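You operate a simulated robot arm through the tools that you are given. There is no shell and no other tool.

Carry out the task below with a simulated robot arm. There is one attempt and no reset: what you move stays moved.

Task
Close up the bench: drain shut, brass socket plugged, blue tin put away.
Fine: the yellow drain knob; the steel plug lies in the blue drawer and goes right home; tin into that drawer, drawer shut; leave the other knobs and the lamp's switch. Set down upright: blue tin.
Where things are to end (x, y in the base frame): blue tin within 60 mm of [-2130, 200].

It is judged by the outcome, as a careful person would: the job done as asked, and still so three seconds after it is handed in. It fails if anything else is knocked over, pushed out of place, dropped, spilled or broken.

Robot
A 7-joint arm with a three-finger gripper on a trunk, on a base that drives. Base frame: it is fixed to the floor where the robot stands at the start and does not move with it; the origin is under the middle of the robot, x ahead of it, y to its left, z up. Units: mm, degrees, N and s.
With the tool pointing down near the work surface it reaches from about 100 to 880 mm from the robot's upright axis, wherever it stands. Its first joint turns from -166.0 to 166.0 degrees. Places, roughly: bleed knob [-2900, 600, 1000]; blue drawer [-2100, 200, 800]; blue inlet knob [-2400, 300, 1000]; blue tin [-2250, 0, 1000]; brass socket [-1700, -200, 900]; inside of the blue drawer [-2200, 100, 800]; red rocker [-2200, 300, 1000]; steel plug [-2000, 250, 750]; white vent knob [-2300, 200, 1000]; yellow drain knob [-2400, 400, 1000]. Payload 2.69 kg.
The tool frame sits at the grasp point between the pads (the TCP): z along the fingers, y along the line on which they close. The tips reach 29 mm beyond it. The gripper opens to 120 mm. The gripper's body begins 78 mm behind the TCP.
Orientation is that of the tool frame in the base frame, as a unit quaternion [x, y, z, w]. With the fingers straight down and closing along the base's y, the tool's x points along the base's -x, its y along +y and its z along -z.

Tools
- The arm moves only by the tool send_rows. Its argument "motion" is a list of rows, each a list of 7 numbers: the shift along the tool's x, y, z in units of 300 mm (1.0 is 300 mm), then the turn, a rotation vector about the tool's x, y, z in units of 45 degrees (1.0 is 45 degrees), then the closure in counts, from 0 (fully open) to 255 (shut). In form: [[dx, dy, dz, rx, ry, rz, fingers], ...]. A call has 1 to 20 rows; each row is the pose to reach, as a shift and turn from the pose commanded when the call began, along the tool's axes at that moment. A call with a number of a shift or a turn outside -1 to 1 is refused whole. A row lasts 0.2 s, in which the tool goes at most 50 mm and 8.6 degrees; a call with a longer step from one row to the next is refused whole, and so is a gripper value outside its range. A pose out of reach is approached as far as the arm can. The call stops where the force on the tool passes 90 N (or 10 N more than at its start, if that is more) or the arm is blocked; 0.2 s more then pass. The fingers move at their own pace and stop on an object; they squeeze with about 27 N. The grip force told is the motor's: it shows also when the fingers shut on nothing. Time passes only in rows, and 0.2 s behind the last, so rows that repeat a pose let the fingers close. It gives the time, the measured TCP pose, the force on the tool (base axes), the opening and the grip force at its end, in the units of the frame above (readings bear some noise), with the torque about the TCP (base axes, N m) and any sound that the robot's microphone picked up, and new pictures: "show" is both (left out), scene, wrist or none.
- Cameras (640 x 400 px; columns grow to the right, rows downward): "scene" is now at [245.6, -11.2, 1310.1]; the picture's right is [-0.12, -0.99, 0.00], its down [-0.50, 0.06, -0.86] and it looks along [0.86, -0.11, -0.51] (base axes); focal length 259 px, centre (320, 200). "wrist" rides on the gripper at [63, 0, -104] in the tool frame; the picture's right is [0.00, 1.00, 0.00], its down [-0.83, 0.00, -0.56] and it looks along [-0.56, 0.00, 0.83] (tool axes); focal length 275 px, centre (320, 200). There is no depth. A picture from a camera that has moved, and an enlarged one, comes with that camera's place and axes in the base frame and with its lens.
- raise_lower(by): slides the trunk up (or, below 0, down) by that many mm; the arm and the scene camera ride with it, the base frame stays. It gives what a move gives, with no picture.
- steer(legs): drives the robot by 1 to 6 legs, each [ahead, left, turn to the left] in mm, mm and degrees, along the robot's own axes; the way and the turn of a leg run together, so that a leg with both is an arc; at most 1500 mm and 180 degrees a leg. The arm and the cameras ride along, it lands a little off, and it stops where it bumps. It gives what a move gives, and a new picture of the scene camera.
- turn_head(pan, tilt): turns the head with the scene camera to pan (to the left, within 86 degrees either way) and tilt (down, from -29 to 69), counted from straight ahead of the robot. It gives what a move gives, and a new picture of the scene camera.
- zoom(camera, box): a new picture of the part [left, top, right, bottom] of that camera's present view, enlarged. No time passes.
- job_done(): hands the job in; it is judged then, once.

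Places have to be worked out from the pictures, the camera data and where the tool is seen. Open the gripper and draw the arm clear of the work before you hand the job in, unless the task says otherwise.

The tools are called after ">>>" as name(argument=value, ...) on one line, values as JSON. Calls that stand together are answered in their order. send_rows: Moves the arm, as the interface text tells. Its arguments: {"type":"object","properties":{"motion":{"type":"array"},"show":{"type":"string","enum":["both","scene","wrist","none"]}},"required":["motion"]} The other tools are called the same way: raise_lower (by) slides the trunk up or down; steer (legs) drives the base; turn_head (pan, tilt) turns the head that bears the scene camera; zoom (camera, box) takes an enlarged picture of a part of a camera's view; job_done () hands the job in.

At the start:

```text
time: 0.0
position: [513.1, -107.1, 1000.6]
tool_rot: [0.0, 1.0, 0.0, 0.001]
contact_force: [-0.2, -0.9, 0.3]
moment: [0.0, 0.04, -0.07]
opening: 120.2
grip_force: 0.1
trunk travel left (down, up): [-550.0, 63.0]
robot x, y, heading: [1.2, 1.7, 0.1]
head pan, tilt: [-7.0, 30.3]
```

scene: 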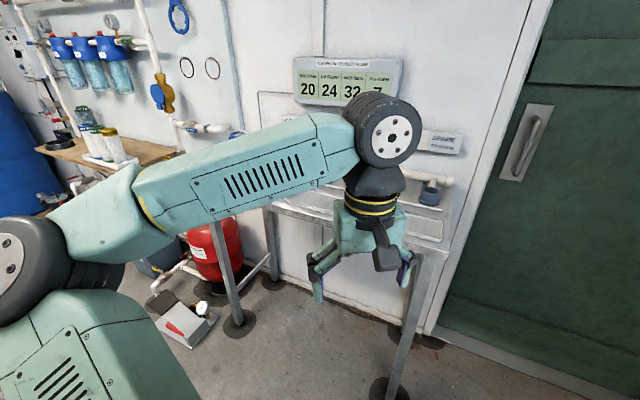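
wrist: 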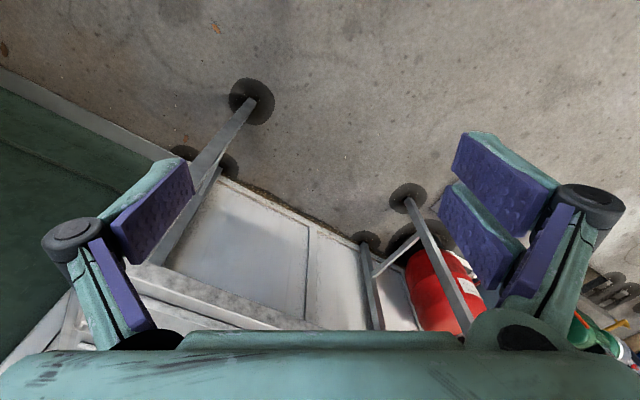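

The work lies behind the robot (x about -2000), so I first look around with the head to see the way before turning.

>>> turn_head(pan=86, tilt=20)

>>> turn_head(pan=-86, tilt=20)

```text
time: 1.7
position: [513.1, -106.9, 1000.8]
tool_rot: [0.0, 1.0, 0.0, 0.0]
contact_force: [-0.2, 0.8, -0.2]
moment: [0.01, 0.02, 0.0]
opening: 119.9
grip_force: 0.1
trunk travel left (down, up): [-550.0, 63.0]
robot x, y, heading: [0.9, 2.6, 0.1]
head pan, tilt: [85.9, 20.0]
camera scene: at [162.6, 92.8, 1326.7], right [1.0, -0.07, 0.0], down [-0.02, -0.34, -0.94], along [0.07, 0.94, -0.34], focal length 259 px, centre (320, 200)
```

scene: 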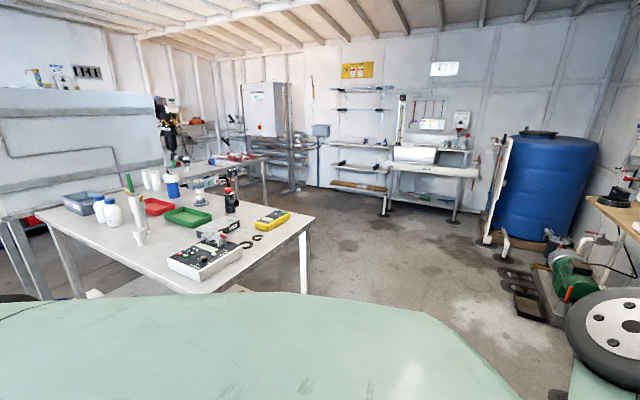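

```text
time: 4.3
position: [513.7, -106.4, 1000.5]
tool_rot: [0.0, 1.0, 0.0, 0.0]
contact_force: [0.3, -0.8, 0.7]
moment: [0.0, 0.01, 0.01]
opening: 119.9
grip_force: 0.1
trunk travel left (down, up): [-550.0, 63.0]
robot x, y, heading: [-2.8, 0.0, -0.1]
head pan, tilt: [-85.9, 20.0]
camera scene: at [162.6, -93.0, 1326.7], right [-1.0, -0.07, 0.0], down [-0.02, 0.34, -0.94], along [0.07, -0.94, -0.34], focal length 259 px, centre (320, 200)
```

scene: 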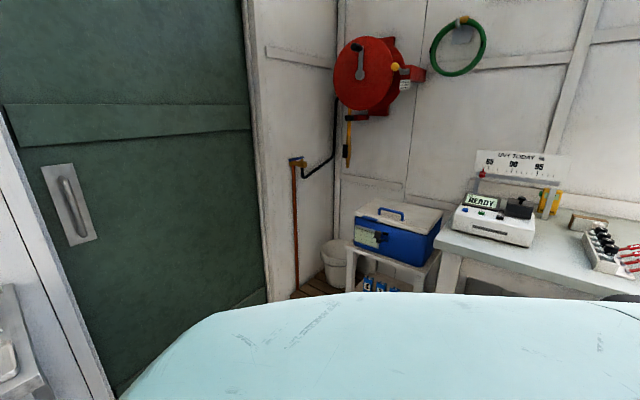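

There is a table on the left and a bench on the right of the robot, so I draw the arm in and up before turning round.

>>> send_rows(motion=[[0.13, 0, -0.08, 0, 0, 0, 0], [0.26, 0, -0.16, 0, 0, 0, 0], [0.39, 0, -0.24, 0, 0, 0, 0], [0.5, 0, -0.32, 0, 0, 0, 0], [0.55, 0, -0.4, 0, 0, 0, 0]], show="none")

>>> turn_head(pan=0, tilt=30)

```text
time: 5.5
position: [347.8, -106.7, 1120.4]
tool_rot: [-0.001, 1.0, 0.0, 0.0]
contact_force: [-0.1, -0.5, 0.1]
moment: [0.02, 0.0, 0.0]
opening: 120.0
grip_force: 0.0
trunk travel left (down, up): [-550.0, 63.0]
robot x, y, heading: [-0.9, -0.1, 0.2]
head pan, tilt: [-85.9, 20.0]
```

```text
time: 7.1
position: [349.7, -107.9, 1119.6]
tool_rot: [0.001, 1.0, 0.0, 0.0]
contact_force: [-0.2, 0.6, 0.0]
moment: [-0.04, 0.0, 0.03]
opening: 119.8
grip_force: 0.1
trunk travel left (down, up): [-550.0, 63.0]
robot x, y, heading: [0.6, 2.5, 0.0]
head pan, tilt: [0.0, 30.0]
camera scene: at [246.4, -0.2, 1310.7], right [0.0, -1.0, 0.0], down [-0.5, 0.0, -0.87], along [0.87, 0.0, -0.5], focal length 259 px, centre (320, 200)
```

scene: 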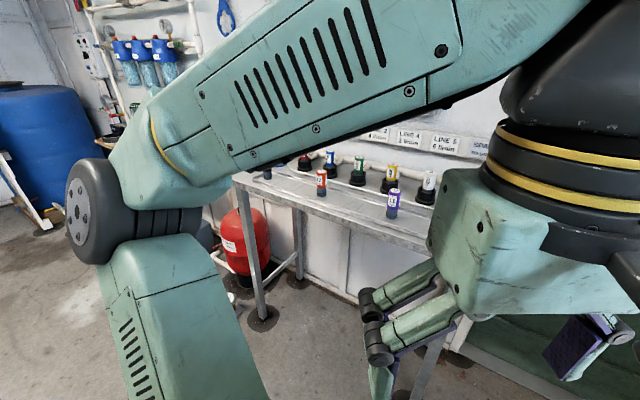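

The arm is now tucked in above bench height. I turn the robot round to face the work, in two legs.

>>> steer(legs=[[0, 0, 90], [0, 0, 90]])

```text
time: 15.3
position: [-348.3, 107.4, 1119.2]
tool_rot: [1.0, 0.0, 0.0, 0.0]
contact_force: [0.3, -0.1, 0.5]
moment: [0.04, 0.02, 0.01]
opening: 119.8
grip_force: 0.2
trunk travel left (down, up): [-550.0, 63.0]
robot x, y, heading: [-0.1, -0.9, -180.0]
head pan, tilt: [0.0, 30.0]
camera scene: at [-246.4, -0.3, 1310.7], right [0.0, 1.0, 0.0], down [0.5, 0.0, -0.87], along [-0.87, 0.0, -0.5], focal length 259 px, centre (320, 200)
```

scene: 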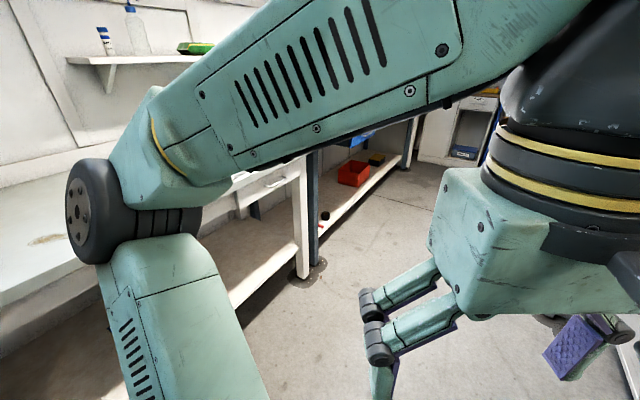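

Turned cleanly. The arm blocks the view ahead, so I look past it with the head to either side.

>>> turn_head(pan=0, tilt=0)

>>> turn_head(pan=-50, tilt=20)

>>> turn_head(pan=50, tilt=20)

```text
time: 16.3
position: [-348.4, 107.1, 1119.3]
tool_rot: [1.0, 0.0, 0.0, 0.0]
contact_force: [-0.8, 0.5, 0.8]
moment: [0.0, -0.01, -0.03]
opening: 120.1
grip_force: 0.0
trunk travel left (down, up): [-550.0, 63.0]
robot x, y, heading: [-0.2, -1.7, -179.9]
head pan, tilt: [0.0, 0.0]
camera scene: at [-246.0, -0.3, 1358.9], right [0.0, 1.0, 0.0], down [0.0, 0.0, -1.0], along [-1.0, 0.0, 0.0], focal length 259 px, centre (320, 200)
```

scene: 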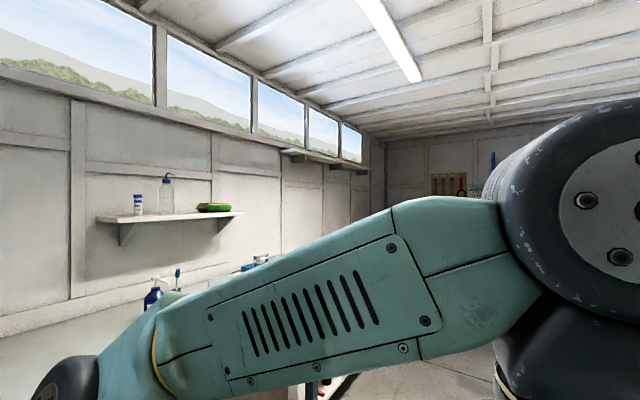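

```text
time: 17.5
position: [-348.2, 106.2, 1120.1]
tool_rot: [1.0, 0.0, 0.0, 0.001]
contact_force: [-0.1, 0.6, -0.4]
moment: [-0.03, -0.01, 0.0]
opening: 120.0
grip_force: 0.0
trunk travel left (down, up): [-550.0, 63.0]
robot x, y, heading: [2.9, -0.1, -180.0]
head pan, tilt: [-50.0, 20.0]
camera scene: at [-216.0, 71.0, 1326.7], right [0.77, 0.64, 0.0], down [0.22, -0.26, -0.94], along [-0.61, 0.72, -0.34], focal length 259 px, centre (320, 200)
```

scene: 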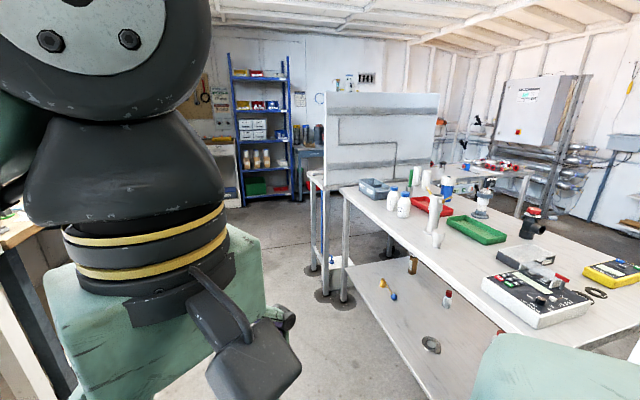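

```text
time: 19.2
position: [-348.1, 107.7, 1119.6]
tool_rot: [1.0, 0.0, 0.0, 0.0]
contact_force: [0.0, 0.1, -0.1]
moment: [-0.02, 0.01, -0.01]
opening: 119.8
grip_force: 0.1
trunk travel left (down, up): [-550.0, 63.0]
robot x, y, heading: [-3.1, -1.3, -179.8]
head pan, tilt: [50.0, 20.0]
camera scene: at [-215.8, -71.6, 1326.7], right [-0.77, 0.64, 0.0], down [0.22, 0.26, -0.94], along [-0.6, -0.72, -0.34], focal length 259 px, centre (320, 200)
```

scene: 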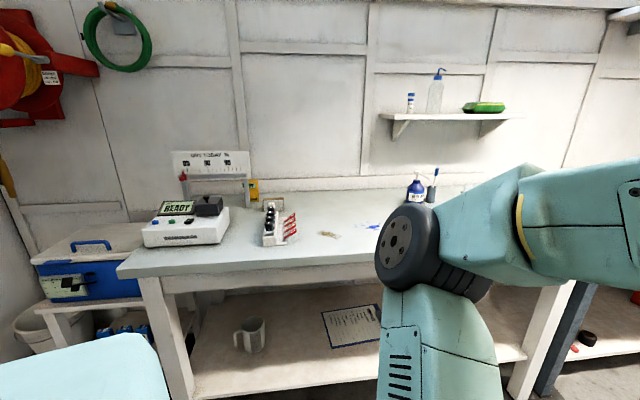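

The room is turned about 33° against the base frame: the blue-legged work bench runs along direction (-0.84, 0.55). I turn 33° right to run along the aisle, drive ahead, and turn left to face the bench.

>>> steer(legs=[[0, 0, -33], [1400, 0, 0], [0, 0, 90]])

>>> turn_head(pan=-45, tilt=30)

>>> turn_head(pan=45, tilt=30)

```text
time: 31.8
position: [-1455.2, 547.3, 1120.1]
tool_rot: [0.882, 0.471, 0.0, 0.0]
contact_force: [0.2, -0.4, 0.2]
moment: [-0.02, -0.02, 0.01]
opening: 120.0
grip_force: 0.0
trunk travel left (down, up): [-550.0, 63.0]
robot x, y, heading: [-1173.0, 781.4, -123.9]
head pan, tilt: [50.0, 20.0]
camera scene: at [-1232.3, 558.0, 1326.7], right [-0.96, -0.28, 0.0], down [-0.1, 0.33, -0.94], along [0.26, -0.9, -0.34], focal length 259 px, centre (320, 200)
```

scene: 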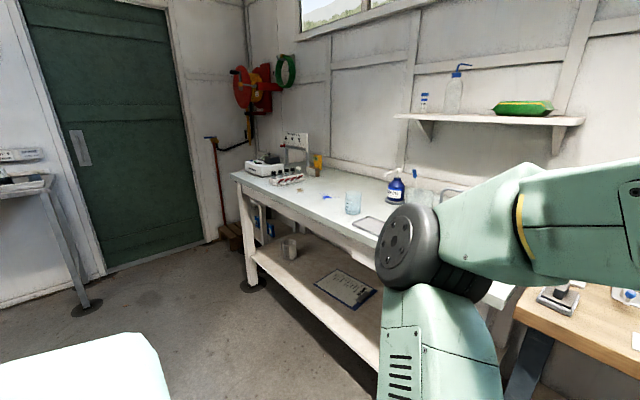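

```text
time: 33.5
position: [-1455.3, 545.9, 1120.2]
tool_rot: [0.882, 0.471, 0.0, 0.0]
contact_force: [-1.2, 0.3, 0.3]
moment: [0.01, 0.01, 0.02]
opening: 119.8
grip_force: 0.1
trunk travel left (down, up): [-550.0, 63.0]
robot x, y, heading: [-1170.5, 779.7, -123.7]
head pan, tilt: [-45.0, 30.0]
camera scene: at [-1347.1, 629.8, 1310.7], right [-0.2, 0.98, 0.0], down [0.49, 0.1, -0.87], along [-0.85, -0.17, -0.5], focal length 259 px, centre (320, 200)
```

scene: 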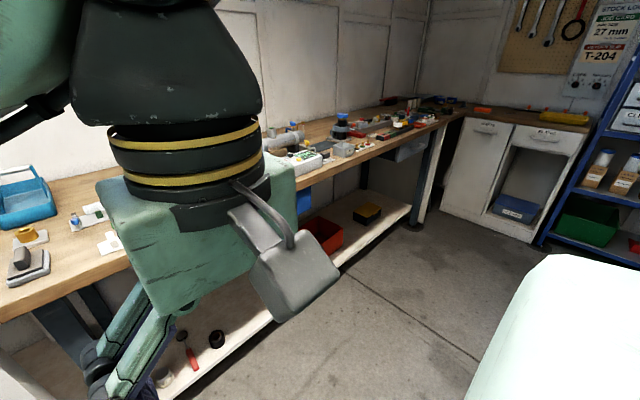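

```text
time: 35.2
position: [-1455.3, 546.8, 1119.5]
tool_rot: [0.882, 0.471, 0.001, 0.0]
contact_force: [-0.2, -0.3, -0.6]
moment: [0.0, -0.01, 0.02]
opening: 120.0
grip_force: 0.0
trunk travel left (down, up): [-550.0, 63.0]
robot x, y, heading: [-1172.5, 778.8, -124.0]
head pan, tilt: [45.0, 30.0]
camera scene: at [-1240.8, 558.7, 1310.7], right [-0.98, -0.19, 0.0], down [-0.1, 0.49, -0.87], along [0.17, -0.85, -0.5], focal length 259 px, centre (320, 200)
```

scene: 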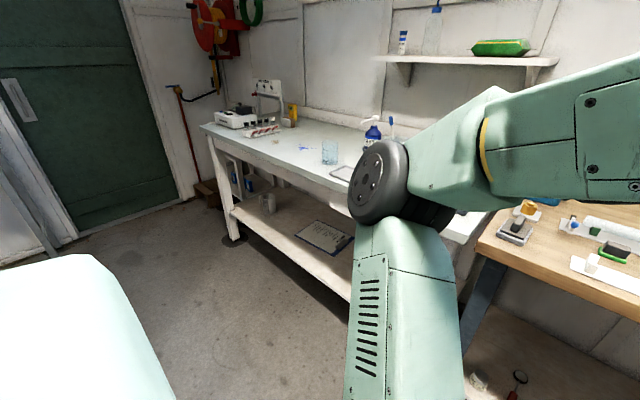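

The wooden-topped bench is in view, but the arm hides most of it. I swing the arm to the robot's right side to open up the view ahead.

>>> send_rows(motion=[[0.04, -0.13, 0, 0, 0, 0, 0], [0.08, -0.26, 0, 0, 0, 0, 0], [0.12, -0.39, 0, 0, 0, 0, 0], [0.16, -0.52, 0, 0, 0, 0, 0], [0.2, -0.65, 0, 0, 0, 0, 0], [0.24, -0.78, 0, 0, 0, 0, 0], [0.28, -0.91, 0, 0, 0, 0, 0], [0.32, -1.0, 0, 0, 0, 0, 0]], show="none")

>>> turn_head(pan=0, tilt=30)

```text
time: 37.0
position: [-1649.7, 793.8, 1119.1]
tool_rot: [0.882, 0.471, 0.0, 0.0]
contact_force: [0.1, 0.4, 0.4]
moment: [0.0, 0.0, -0.02]
opening: 120.2
grip_force: 0.0
trunk travel left (down, up): [-550.0, 63.0]
robot x, y, heading: [-1173.7, 776.6, -123.8]
head pan, tilt: [45.0, 30.0]
```

```text
time: 38.1
position: [-1650.6, 792.7, 1119.8]
tool_rot: [0.882, 0.471, 0.0, 0.0]
contact_force: [0.1, 0.1, -0.7]
moment: [0.01, -0.01, 0.01]
opening: 120.2
grip_force: 0.1
trunk travel left (down, up): [-550.0, 63.0]
robot x, y, heading: [-1171.6, 775.7, -123.6]
head pan, tilt: [0.0, 30.0]
camera scene: at [-1308.6, 572.2, 1310.7], right [-0.83, 0.56, 0.0], down [0.28, 0.42, -0.87], along [-0.48, -0.72, -0.5], focal length 259 px, centre (320, 200)
```

scene: 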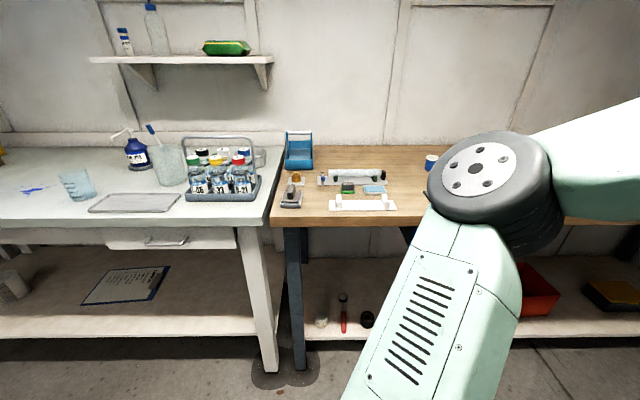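

The white bench is left and the wooden bench right; the drawer should be further right. I drive sideways to the right along the bench.

>>> steer(legs=[[0, -500, 0]])

>>> turn_head(pan=25, tilt=35)

>>> turn_head(pan=-35, tilt=35)

```text
time: 42.5
position: [-2072.0, 1076.7, 1120.1]
tool_rot: [0.883, 0.47, 0.0, 0.001]
contact_force: [-0.7, 0.1, 0.1]
moment: [-0.03, 0.01, -0.01]
opening: 119.8
grip_force: 0.1
trunk travel left (down, up): [-550.0, 63.0]
robot x, y, heading: [-1594.3, 1059.8, -123.8]
head pan, tilt: [0.0, 30.0]
camera scene: at [-1731.2, 855.2, 1310.6], right [-0.83, 0.56, 0.0], down [0.28, 0.42, -0.87], along [-0.48, -0.72, -0.5], focal length 259 px, centre (320, 200)
```

scene: 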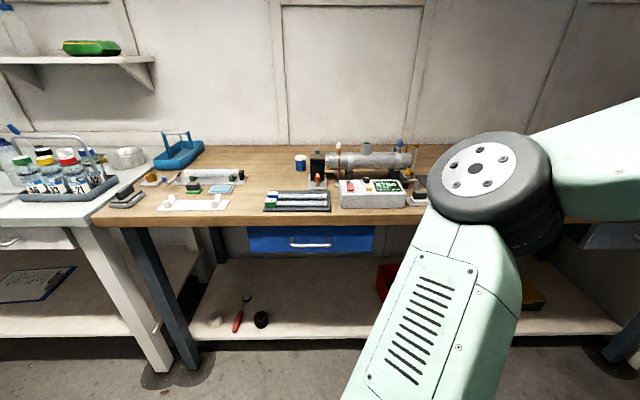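

```text
time: 43.4
position: [-2070.9, 1076.8, 1119.8]
tool_rot: [0.882, 0.471, 0.0, 0.0]
contact_force: [-0.7, 0.4, 0.2]
moment: [-0.03, 0.02, -0.02]
opening: 119.8
grip_force: 0.0
trunk travel left (down, up): [-550.0, 63.0]
robot x, y, heading: [-1593.7, 1061.3, -123.9]
head pan, tilt: [25.0, 35.0]
camera scene: at [-1694.3, 843.3, 1302.9], right [-0.99, 0.15, 0.0], down [0.09, 0.57, -0.82], along [-0.13, -0.81, -0.57], focal length 259 px, centre (320, 200)
```

scene: 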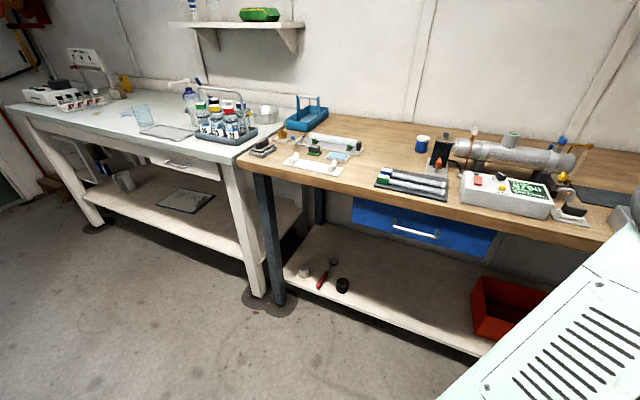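

```text
time: 44.7
position: [-2072.0, 1076.6, 1120.2]
tool_rot: [0.883, 0.47, 0.0, -0.001]
contact_force: [0.0, 0.6, -0.3]
moment: [0.0, 0.02, 0.0]
opening: 120.2
grip_force: 0.0
trunk travel left (down, up): [-550.0, 63.0]
robot x, y, heading: [-1594.0, 1057.7, -123.9]
head pan, tilt: [-35.0, 35.0]
camera scene: at [-1762.8, 898.5, 1302.9], right [-0.36, 0.93, 0.0], down [0.53, 0.21, -0.82], along [-0.76, -0.3, -0.57], focal length 259 px, centre (320, 200)
```

scene: 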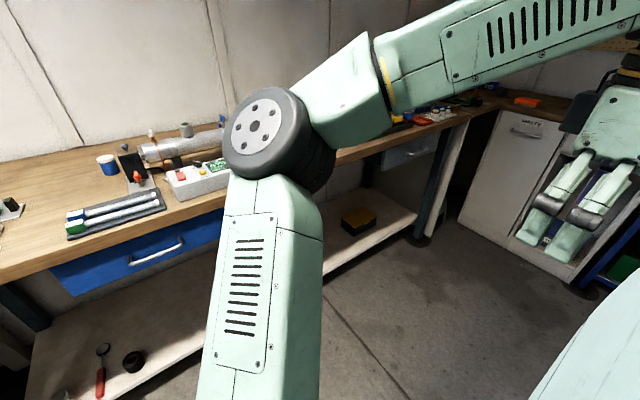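

I can see the blue drawer with a bar handle, the blue tin, and the pipe manifold with knobs. I aim the head at it and take enlarged pictures.

>>> turn_head(pan=8, tilt=32)

>>> zoom(camera="scene", box=[260, 120, 460, 245])

>>> zoom(camera="scene", box=[130, 120, 330, 245])

```text
time: 45.8
position: [-2072.1, 1077.1, 1119.5]
tool_rot: [0.882, 0.471, 0.0, -0.001]
contact_force: [-0.4, 0.1, 0.9]
moment: [0.0, 0.01, 0.03]
opening: 119.7
grip_force: 0.0
trunk travel left (down, up): [-550.0, 63.0]
robot x, y, heading: [-1590.3, 1057.8, -124.1]
head pan, tilt: [8.0, 32.0]
camera scene: at [-1719.8, 849.7, 1307.5], right [-0.9, 0.44, 0.0], down [0.23, 0.48, -0.85], along [-0.37, -0.76, -0.53], focal length 259 px, centre (320, 200)
```

scene: 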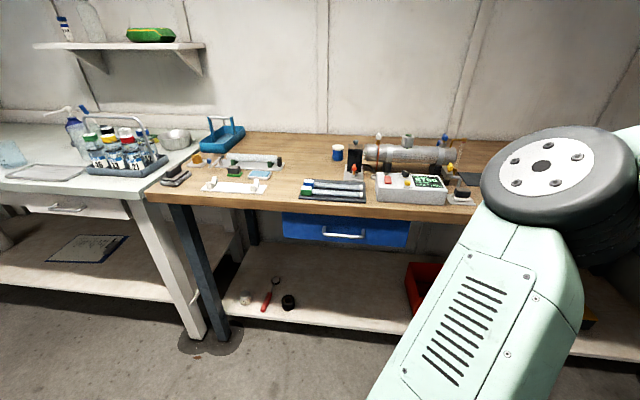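

```text
3.20 times, centred on (360, 182) of scene
camera zoom: at [-1719.8, 849.7, 1307.5], right [-0.9, 0.44, 0.0], down [0.23, 0.48, -0.85], along [-0.37, -0.76, -0.53], focal length 828 px, centre (192, 256)
```

zoom: 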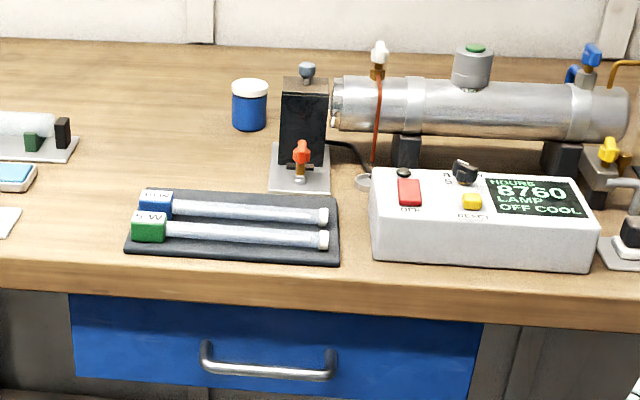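

```text
3.20 times, centred on (230, 182) of scene
camera zoom: at [-1719.8, 849.7, 1307.5], right [-0.9, 0.44, 0.0], down [0.23, 0.48, -0.85], along [-0.37, -0.76, -0.53], focal length 828 px, centre (608, 256)
```

zoom: 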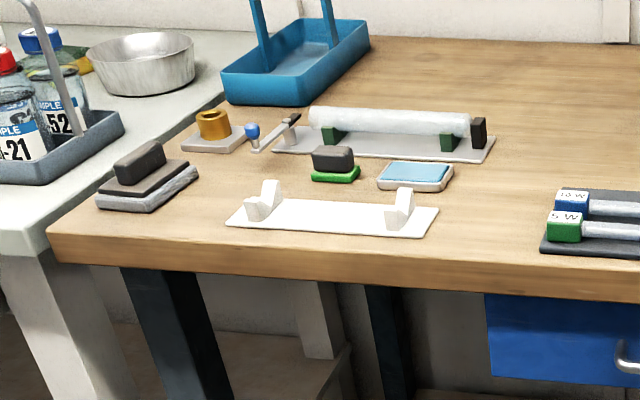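

Brass socket sits at the left end of the bench (~[-1697,-146]), the tin around [-2178,62], the yellow knob around [-2341,411]. I drive closer by 250 mm and look again.

>>> steer(legs=[[250, -100, 0]])

>>> turn_head(pan=-20, tilt=40)

```text
time: 47.7
position: [-2290.3, 935.2, 1120.9]
tool_rot: [0.883, 0.469, -0.001, 0.0]
contact_force: [-0.6, -0.3, 0.0]
moment: [0.0, -0.02, 0.02]
opening: 120.1
grip_force: 0.0
trunk travel left (down, up): [-550.0, 63.0]
robot x, y, heading: [-1812.0, 913.9, -124.2]
head pan, tilt: [8.0, 32.0]
camera scene: at [-1939.8, 706.5, 1307.4], right [-0.9, 0.44, 0.0], down [0.23, 0.48, -0.85], along [-0.37, -0.76, -0.53], focal length 259 px, centre (320, 200)
```

scene: 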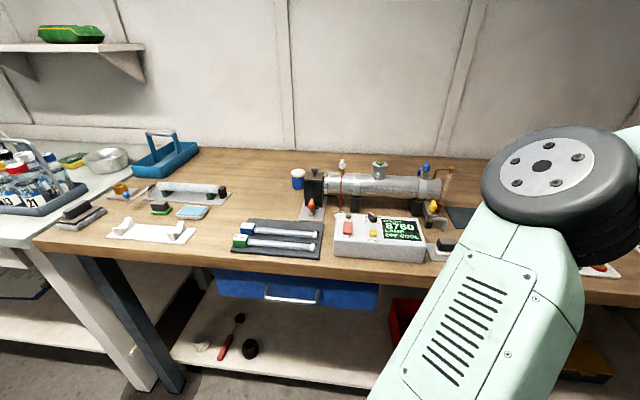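

```text
time: 48.6
position: [-2291.0, 935.0, 1119.6]
tool_rot: [0.883, 0.469, -0.001, 0.0]
contact_force: [0.2, 0.2, 0.5]
moment: [0.0, -0.01, -0.01]
opening: 119.8
grip_force: 0.0
trunk travel left (down, up): [-550.0, 63.0]
robot x, y, heading: [-1811.7, 918.1, -123.9]
head pan, tilt: [-20.0, 40.0]
camera scene: at [-1968.8, 737.3, 1295.3], right [-0.59, 0.81, 0.0], down [0.52, 0.38, -0.77], along [-0.62, -0.45, -0.64], focal length 259 px, centre (320, 200)
```

scene: 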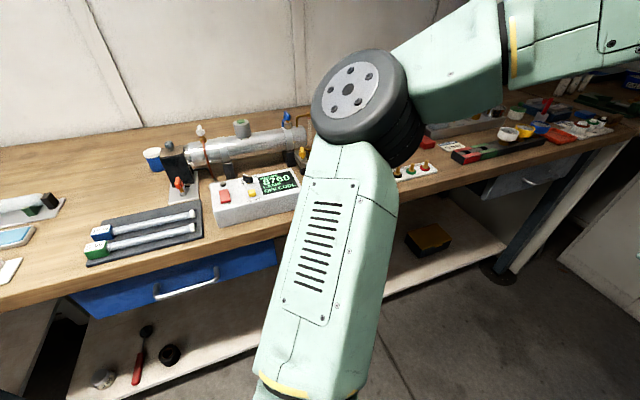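

The elbow hides the right part; I go back to the clearer head angle and zoom for details.

>>> turn_head(pan=8, tilt=32)

>>> zoom(camera="scene", box=[280, 150, 480, 275])

>>> zoom(camera="scene", box=[380, 150, 480, 212])

>>> zoom(camera="scene", box=[50, 160, 250, 285])

>>> zoom(camera="scene", box=[200, 200, 400, 325])

```text
time: 49.6
position: [-2290.5, 935.6, 1120.2]
tool_rot: [0.883, 0.468, 0.001, 0.0]
contact_force: [1.0, -0.3, -1.0]
moment: [-0.01, 0.02, -0.04]
opening: 119.9
grip_force: 0.1
trunk travel left (down, up): [-550.0, 63.0]
robot x, y, heading: [-1811.6, 916.0, -124.2]
head pan, tilt: [8.0, 32.0]
camera scene: at [-1939.5, 706.8, 1307.5], right [-0.9, 0.44, 0.0], down [0.23, 0.48, -0.85], along [-0.37, -0.76, -0.53], focal length 259 px, centre (320, 200)
```

scene: 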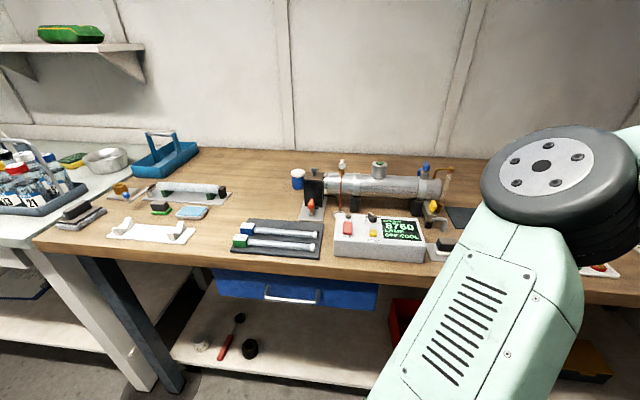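

```text
3.20 times, centred on (380, 212) of scene
camera zoom: at [-1939.5, 706.8, 1307.5], right [-0.9, 0.44, 0.0], down [0.23, 0.48, -0.85], along [-0.37, -0.76, -0.53], focal length 828 px, centre (128, 160)
```

zoom: 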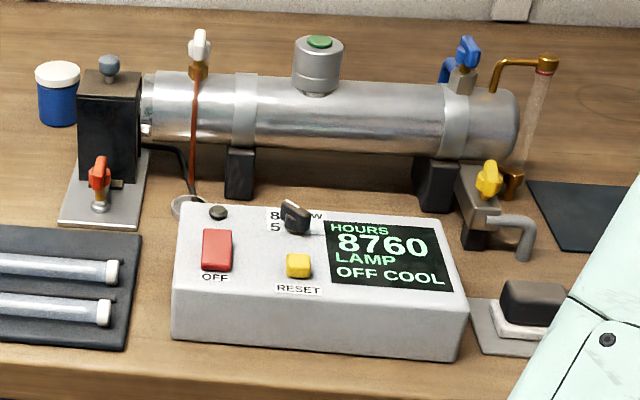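

```text
6.40 times, centred on (430, 181) of scene
camera zoom: at [-1939.5, 706.8, 1307.5], right [-0.9, 0.44, 0.0], down [0.23, 0.48, -0.85], along [-0.37, -0.76, -0.53], focal length 1656 px, centre (-384, 322)
```

zoom: 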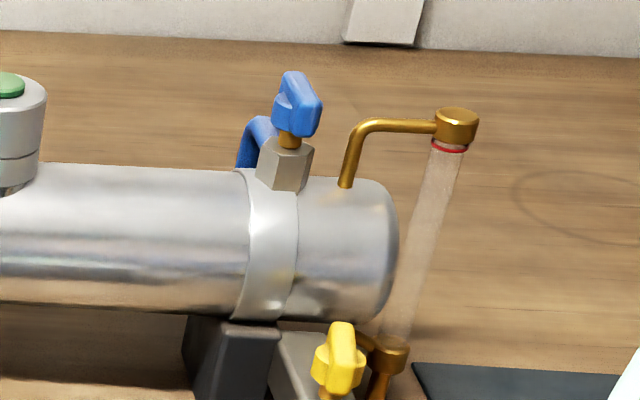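

```text
3.20 times, centred on (150, 222) of scene
camera zoom: at [-1939.5, 706.8, 1307.5], right [-0.9, 0.44, 0.0], down [0.23, 0.48, -0.85], along [-0.37, -0.76, -0.53], focal length 828 px, centre (864, 128)
```

zoom: 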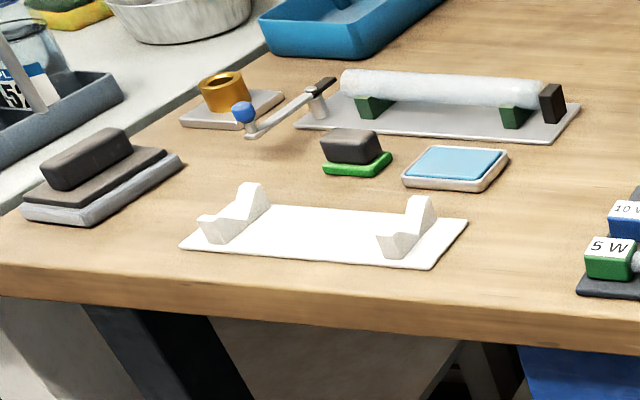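

```text
3.20 times, centred on (300, 262) of scene
camera zoom: at [-1939.5, 706.8, 1307.5], right [-0.9, 0.44, 0.0], down [0.23, 0.48, -0.85], along [-0.37, -0.76, -0.53], focal length 828 px, centre (384, 0)
```

zoom: 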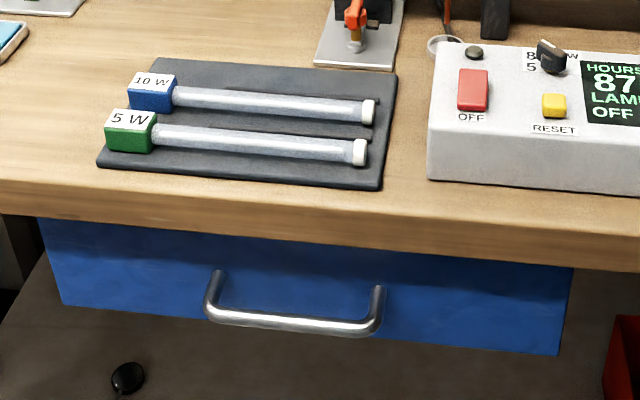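

Triangulating from two views: yellow knob ≈[-2421,353,961], tin top ≈[-2199,27,952], socket ≈[-1699,-166,924], drawer bar ≈[-2045,346,812]. I bring the gripper out in front, high, so the wrist camera sees the yellow knob closely.

>>> send_rows(motion=[[-0.1, 0.08, -0.05, 0, 0, 0, 0], [-0.22, 0.16, -0.1, 0, 0, 0, 0], [-0.34, 0.24, -0.1, 0, 0, 0, 0], [-0.46, 0.32, -0.1, 0, 0, 0, 0], [-0.58, 0.4, -0.1, 0, 0, 0, 0], [-0.7, 0.48, -0.1, 0, 0, 0, 0], [-0.82, 0.56, -0.1, 0, 0, 0, 0], [-0.94, 0.64, -0.1, 0, 0, 0, 0], [-1.0, 0.72, -0.1, 0, 0, 0, 0]], show="both")

```text
time: 51.6
position: [-2277.4, 567.2, 1129.4]
tool_rot: [0.883, 0.469, -0.001, -0.001]
contact_force: [-0.6, 0.0, 0.0]
moment: [-0.01, 0.02, 0.0]
opening: 119.9
grip_force: 0.0
out of reach, approached as far as the arm can: row 1, 2, 3, 4, 5, 6, 7, 8, 9
trunk travel left (down, up): [-550.0, 63.0]
robot x, y, heading: [-1817.3, 914.5, -124.1]
head pan, tilt: [8.0, 32.0]
camera scene: at [-1939.2, 706.6, 1307.5], right [-0.9, 0.44, 0.0], down [0.23, 0.48, -0.85], along [-0.37, -0.76, -0.53], focal length 259 px, centre (320, 200)
camera wrist: at [-2241.9, 619.6, 1232.1], right [0.83, -0.56, 0.0], down [-0.46, -0.69, 0.56], along [-0.31, -0.46, -0.83], focal length 275 px, centre (320, 200)
```

scene: 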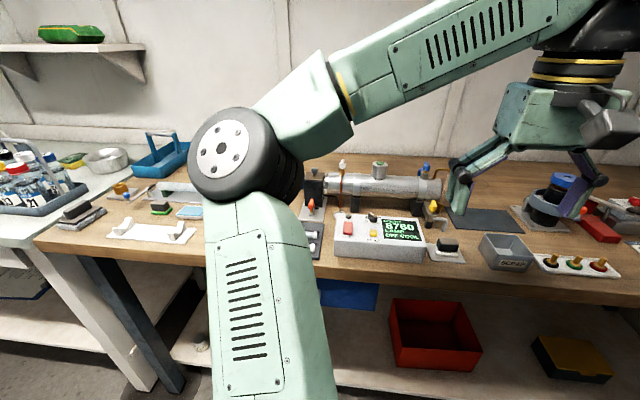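
wrist: 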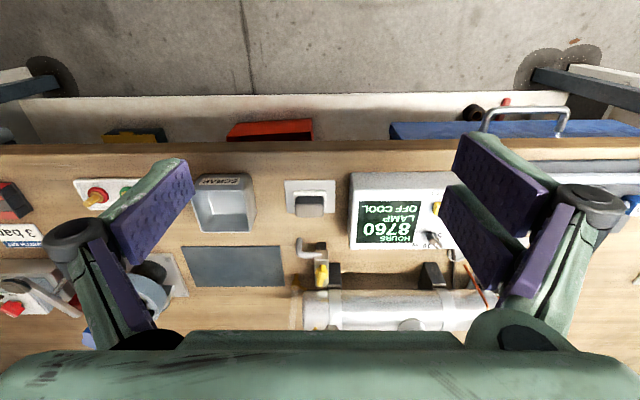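

The wrist picture is upside-down relative to the bench (bench front at top). The yellow knob shows at (320,272); I zoom in there.

>>> zoom(camera="wrist", box=[270, 225, 370, 288])

>>> zoom(camera="wrist", box=[280, 170, 500, 308])

>>> zoom(camera="scene", box=[400, 140, 500, 202])

```text
6.35 times, centred on (320, 256) of wrist
camera zoom: at [-2241.9, 619.6, 1232.1], right [0.83, -0.56, 0.0], down [-0.46, -0.69, 0.56], along [-0.31, -0.46, -0.83], focal length 1748 px, centre (320, -159)
```

zoom: 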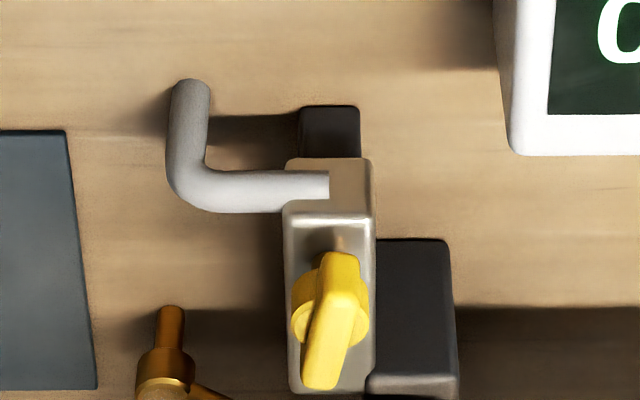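

```text
2.90 times, centred on (390, 239) of wrist
camera zoom: at [-2241.9, 619.6, 1232.1], right [0.83, -0.56, 0.0], down [-0.46, -0.69, 0.56], along [-0.31, -0.46, -0.83], focal length 798 px, centre (117, 87)
```

zoom: 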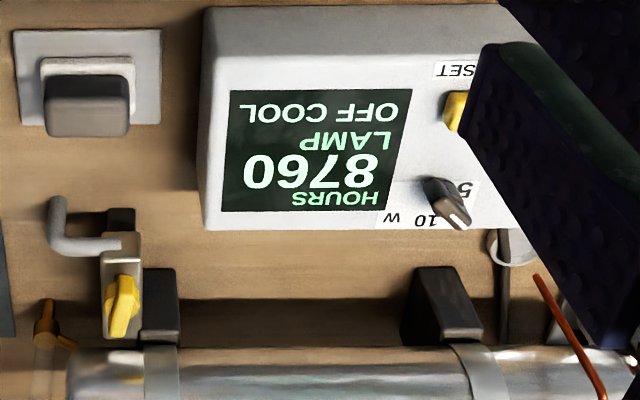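

```text
6.40 times, centred on (450, 171) of scene
camera zoom: at [-1939.2, 706.6, 1307.5], right [-0.9, 0.44, 0.0], down [0.23, 0.48, -0.85], along [-0.37, -0.76, -0.53], focal length 1656 px, centre (-512, 386)
```

zoom: 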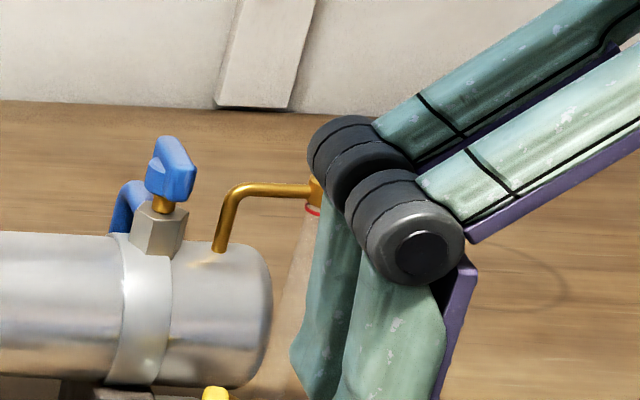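

The yellow wing handle stands in line with the valve body (open). I drive 150 mm closer, keeping the tool well above everything, to look more closely.

>>> steer(legs=[[150, 0, 0]])

>>> send_rows(motion=[[0, 0, 0, 0, 0, 0, 0]], show="wrist")

>>> zoom(camera="wrist", box=[240, 130, 400, 230])

```text
time: 52.9
position: [-2361.8, 446.3, 1129.0]
tool_rot: [0.884, 0.468, 0.0, -0.002]
contact_force: [0.7, -0.7, -0.4]
moment: [0.01, 0.0, -0.01]
opening: 120.1
grip_force: 0.0
trunk travel left (down, up): [-550.0, 63.0]
robot x, y, heading: [-1895.4, 792.8, -123.9]
head pan, tilt: [8.0, 32.0]
camera scene: at [-2023.4, 583.7, 1307.3], right [-0.9, 0.44, 0.0], down [0.23, 0.48, -0.85], along [-0.37, -0.76, -0.53], focal length 259 px, centre (320, 200)
```

scene: 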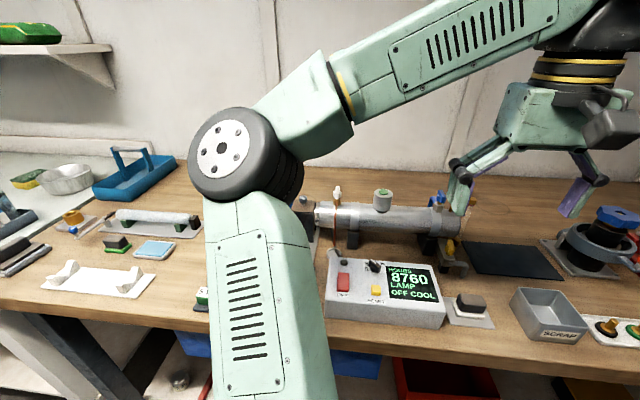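

```text
time: 53.3
position: [-2362.6, 445.3, 1127.7]
tool_rot: [0.884, 0.468, -0.001, -0.002]
contact_force: [-0.2, 0.0, -0.3]
moment: [0.01, 0.01, 0.03]
opening: 119.8
grip_force: 0.0
trunk travel left (down, up): [-550.0, 63.0]
robot x, y, heading: [-1893.5, 794.9, -124.2]
head pan, tilt: [8.0, 32.0]
camera wrist: at [-2326.0, 498.2, 1232.0], right [0.83, -0.56, 0.0], down [-0.46, -0.69, 0.56], along [-0.31, -0.46, -0.83], focal length 275 px, centre (320, 200)
```

wrist: 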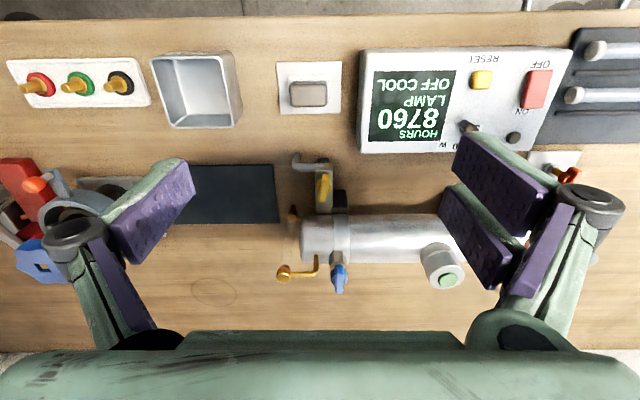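

```text
4.00 times, centred on (320, 180) of wrist
camera zoom: at [-2326.0, 498.2, 1232.0], right [0.83, -0.56, 0.0], down [-0.46, -0.69, 0.56], along [-0.31, -0.46, -0.83], focal length 1101 px, centre (320, 280)
```

zoom: 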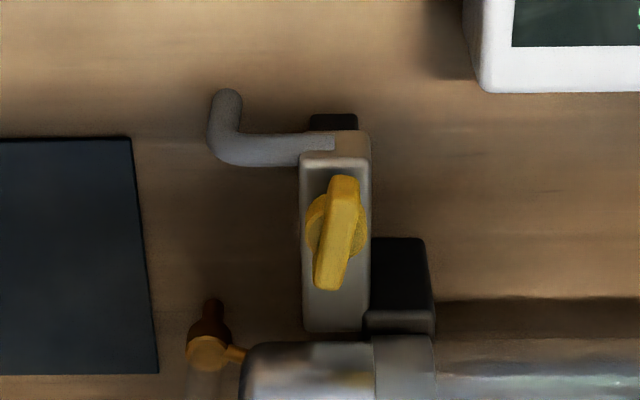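

The wing lies nearly along the valve body, with the drain spout leaving to the right. Turning by gripping would swing the gripper body over the blue knob, so I plan to push the wing round with closed fingertips. First I close the gripper and come down to the right of the knob for a close look.

>>> send_rows(motion=[[-0.07, -0.027, 0.073, 0, 0, 0, 255], [-0.14, -0.054, 0.146, 0, 0, 0, 255], [-0.21, -0.081, 0.22, 0, 0, 0, 255], [-0.278, -0.108, 0.292, 0, 0, 0, 255], [-0.278, -0.108, 0.292, 0, 0, 0, 255], [-0.278, -0.108, 0.292, 0, 0, 0, 255]], show="both")

>>> zoom(camera="wrist", box=[240, 100, 480, 250])

```text
time: 54.7
position: [-2436.9, 396.2, 1042.2]
tool_rot: [0.884, 0.468, -0.002, -0.001]
contact_force: [0.3, -0.2, -0.4]
moment: [-0.01, -0.02, -0.02]
opening: 11.6
grip_force: 2.2
trunk travel left (down, up): [-550.0, 63.0]
robot x, y, heading: [-1896.1, 792.7, -123.9]
head pan, tilt: [8.0, 32.0]
camera scene: at [-2023.0, 584.3, 1307.5], right [-0.9, 0.44, 0.0], down [0.23, 0.48, -0.85], along [-0.37, -0.76, -0.53], focal length 259 px, centre (320, 200)
camera wrist: at [-2400.0, 448.5, 1144.1], right [0.83, -0.56, 0.0], down [-0.46, -0.69, 0.56], along [-0.31, -0.46, -0.83], focal length 275 px, centre (320, 200)
```

scene: 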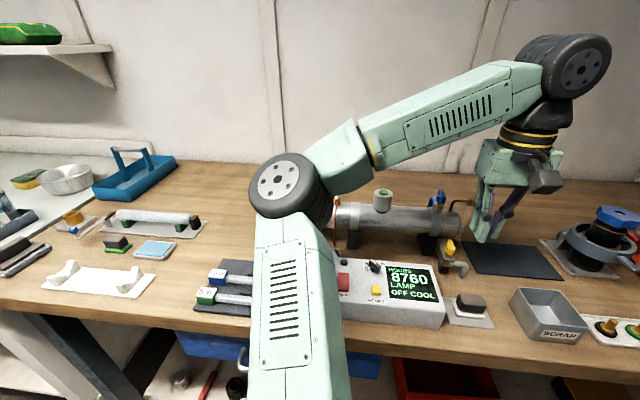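
wrist: 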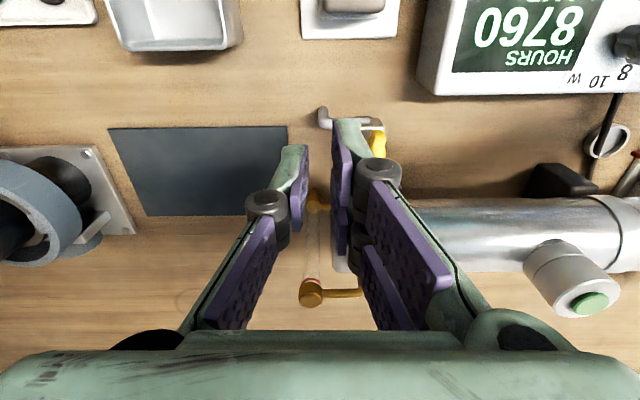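

```text
2.67 times, centred on (360, 175) of wrist
camera zoom: at [-2400.0, 448.5, 1144.1], right [0.83, -0.56, 0.0], down [-0.46, -0.69, 0.56], along [-0.31, -0.46, -0.83], focal length 734 px, centre (213, 267)
```

zoom: 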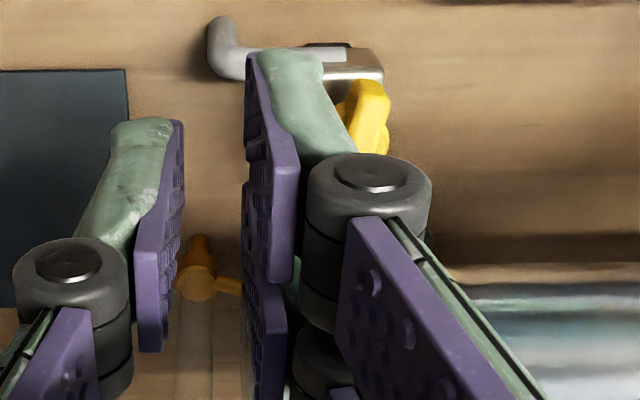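

The fingers are still closing; I wait a moment and look again.

>>> send_rows(motion=[[0, 0, 0, 0, 0, 0, 255], [0, 0, 0, 0, 0, 0, 255], [0, 0, 0, 0, 0, 0, 255]], show="both")

>>> zoom(camera="scene", box=[420, 120, 580, 290])

>>> zoom(camera="wrist", box=[240, 80, 440, 205])

```text
time: 55.5
position: [-2435.1, 396.1, 1042.6]
tool_rot: [0.884, 0.468, -0.002, -0.001]
contact_force: [0.0, 0.1, -0.2]
moment: [-0.02, 0.0, 0.01]
opening: 0.0
grip_force: 26.3
trunk travel left (down, up): [-550.0, 63.0]
robot x, y, heading: [-1894.5, 792.9, -124.4]
head pan, tilt: [8.0, 32.0]
camera scene: at [-2023.0, 584.3, 1307.5], right [-0.9, 0.44, 0.0], down [0.23, 0.48, -0.85], along [-0.37, -0.76, -0.53], focal length 259 px, centre (320, 200)
camera wrist: at [-2399.9, 448.6, 1144.2], right [0.83, -0.56, 0.0], down [-0.46, -0.69, 0.56], along [-0.31, -0.46, -0.83], focal length 275 px, centre (320, 200)
```

scene: 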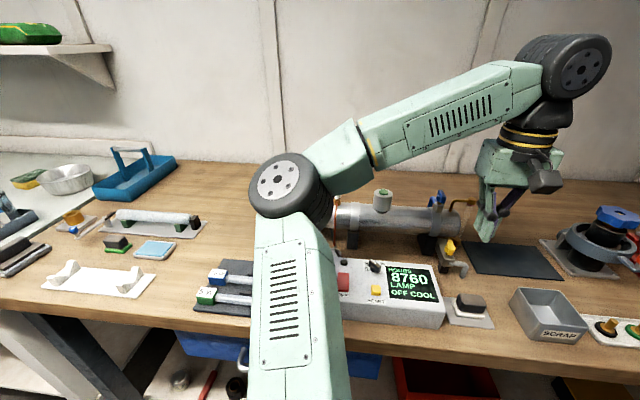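
wrist: 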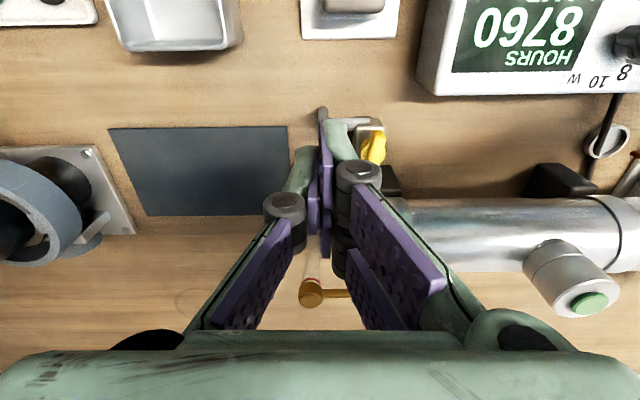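

```text
2.35 times, centred on (500, 205) of scene
camera zoom: at [-2023.0, 584.3, 1307.5], right [-0.9, 0.44, 0.0], down [0.23, 0.48, -0.85], along [-0.37, -0.76, -0.53], focal length 609 px, centre (-104, 188)
```

zoom: 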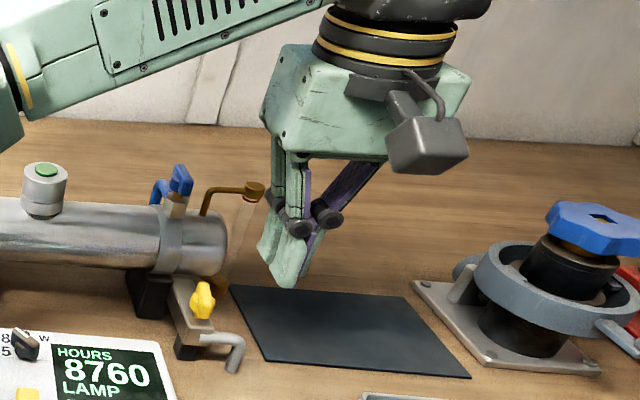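

```text
3.20 times, centred on (340, 142) of wrist
camera zoom: at [-2399.9, 448.6, 1144.2], right [0.83, -0.56, 0.0], down [-0.46, -0.69, 0.56], along [-0.31, -0.46, -0.83], focal length 881 px, centre (256, 384)
```

zoom: 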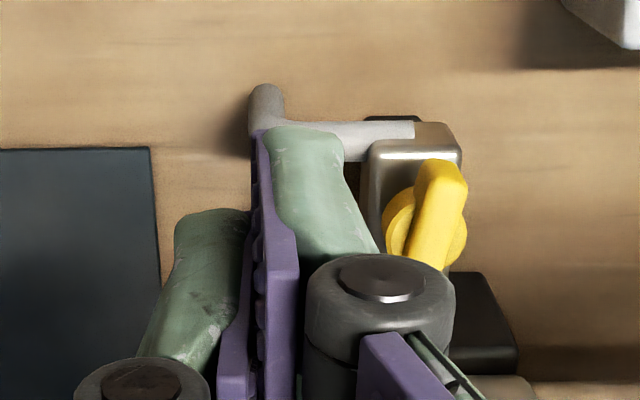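

Fingers shut fine. The knob axis works out at about 21 mm further in and 39 mm left of the tool; its wing is ~8 mm thick with top at z≈976. Gripping only the wing's top keeps the gripper body ~18 mm above the blue knob, so I'll grip it after all: first centre above it with a 45 mm opening.

>>> send_rows(motion=[[-0.023, 0.043, 0, 0, 0, 0, 160], [-0.047, 0.086, 0, 0, 0, 0, 160], [-0.07, 0.129, 0, 0, 0, 0, 160], [-0.07, 0.129, 0, 0, 0, 0, 160], [-0.07, 0.129, 0, 0, 0, 0, 160]], show="both")

>>> zoom(camera="wrist", box=[240, 80, 400, 180])

>>> zoom(camera="scene", box=[380, 150, 540, 290])

```text
time: 56.7
position: [-2414.2, 354.9, 1041.4]
tool_rot: [0.884, 0.468, -0.002, -0.001]
contact_force: [0.7, -0.1, -0.1]
moment: [0.01, -0.01, 0.0]
opening: 44.8
grip_force: 0.1
trunk travel left (down, up): [-550.0, 63.0]
robot x, y, heading: [-1899.5, 795.1, -123.9]
head pan, tilt: [8.0, 32.0]
camera scene: at [-2023.0, 584.3, 1307.5], right [-0.9, 0.44, 0.0], down [0.23, 0.48, -0.85], along [-0.37, -0.76, -0.53], focal length 259 px, centre (320, 200)
camera wrist: at [-2379.3, 408.3, 1143.9], right [0.83, -0.56, 0.0], down [-0.46, -0.69, 0.56], along [-0.31, -0.46, -0.83], focal length 275 px, centre (320, 200)
```

scene: 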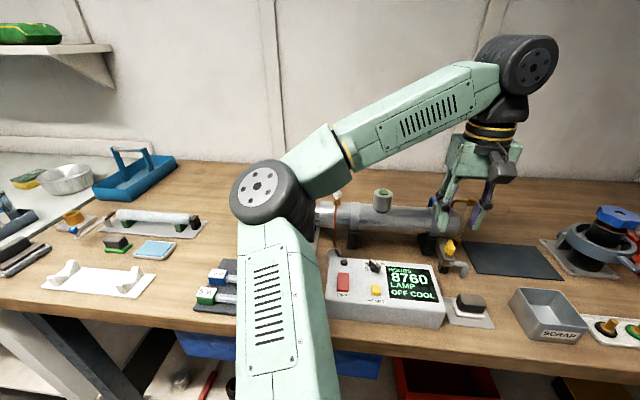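
wrist: 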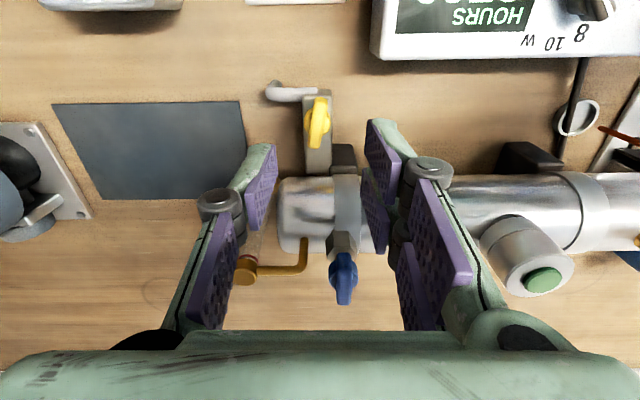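

```text
4.00 times, centred on (320, 130) of wrist
camera zoom: at [-2379.3, 408.3, 1143.9], right [0.83, -0.56, 0.0], down [-0.46, -0.69, 0.56], along [-0.31, -0.46, -0.83], focal length 1101 px, centre (320, 480)
```

zoom: 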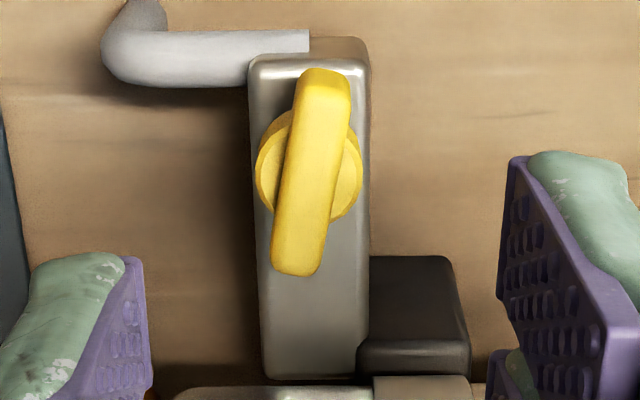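

```text
2.86 times, centred on (460, 220) of scene
camera zoom: at [-2023.0, 584.3, 1307.5], right [-0.9, 0.44, 0.0], down [0.23, 0.48, -0.85], along [-0.37, -0.76, -0.53], focal length 739 px, centre (-80, 143)
```

zoom: 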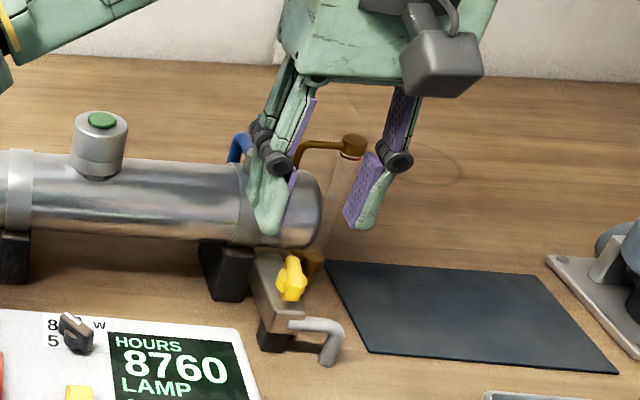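

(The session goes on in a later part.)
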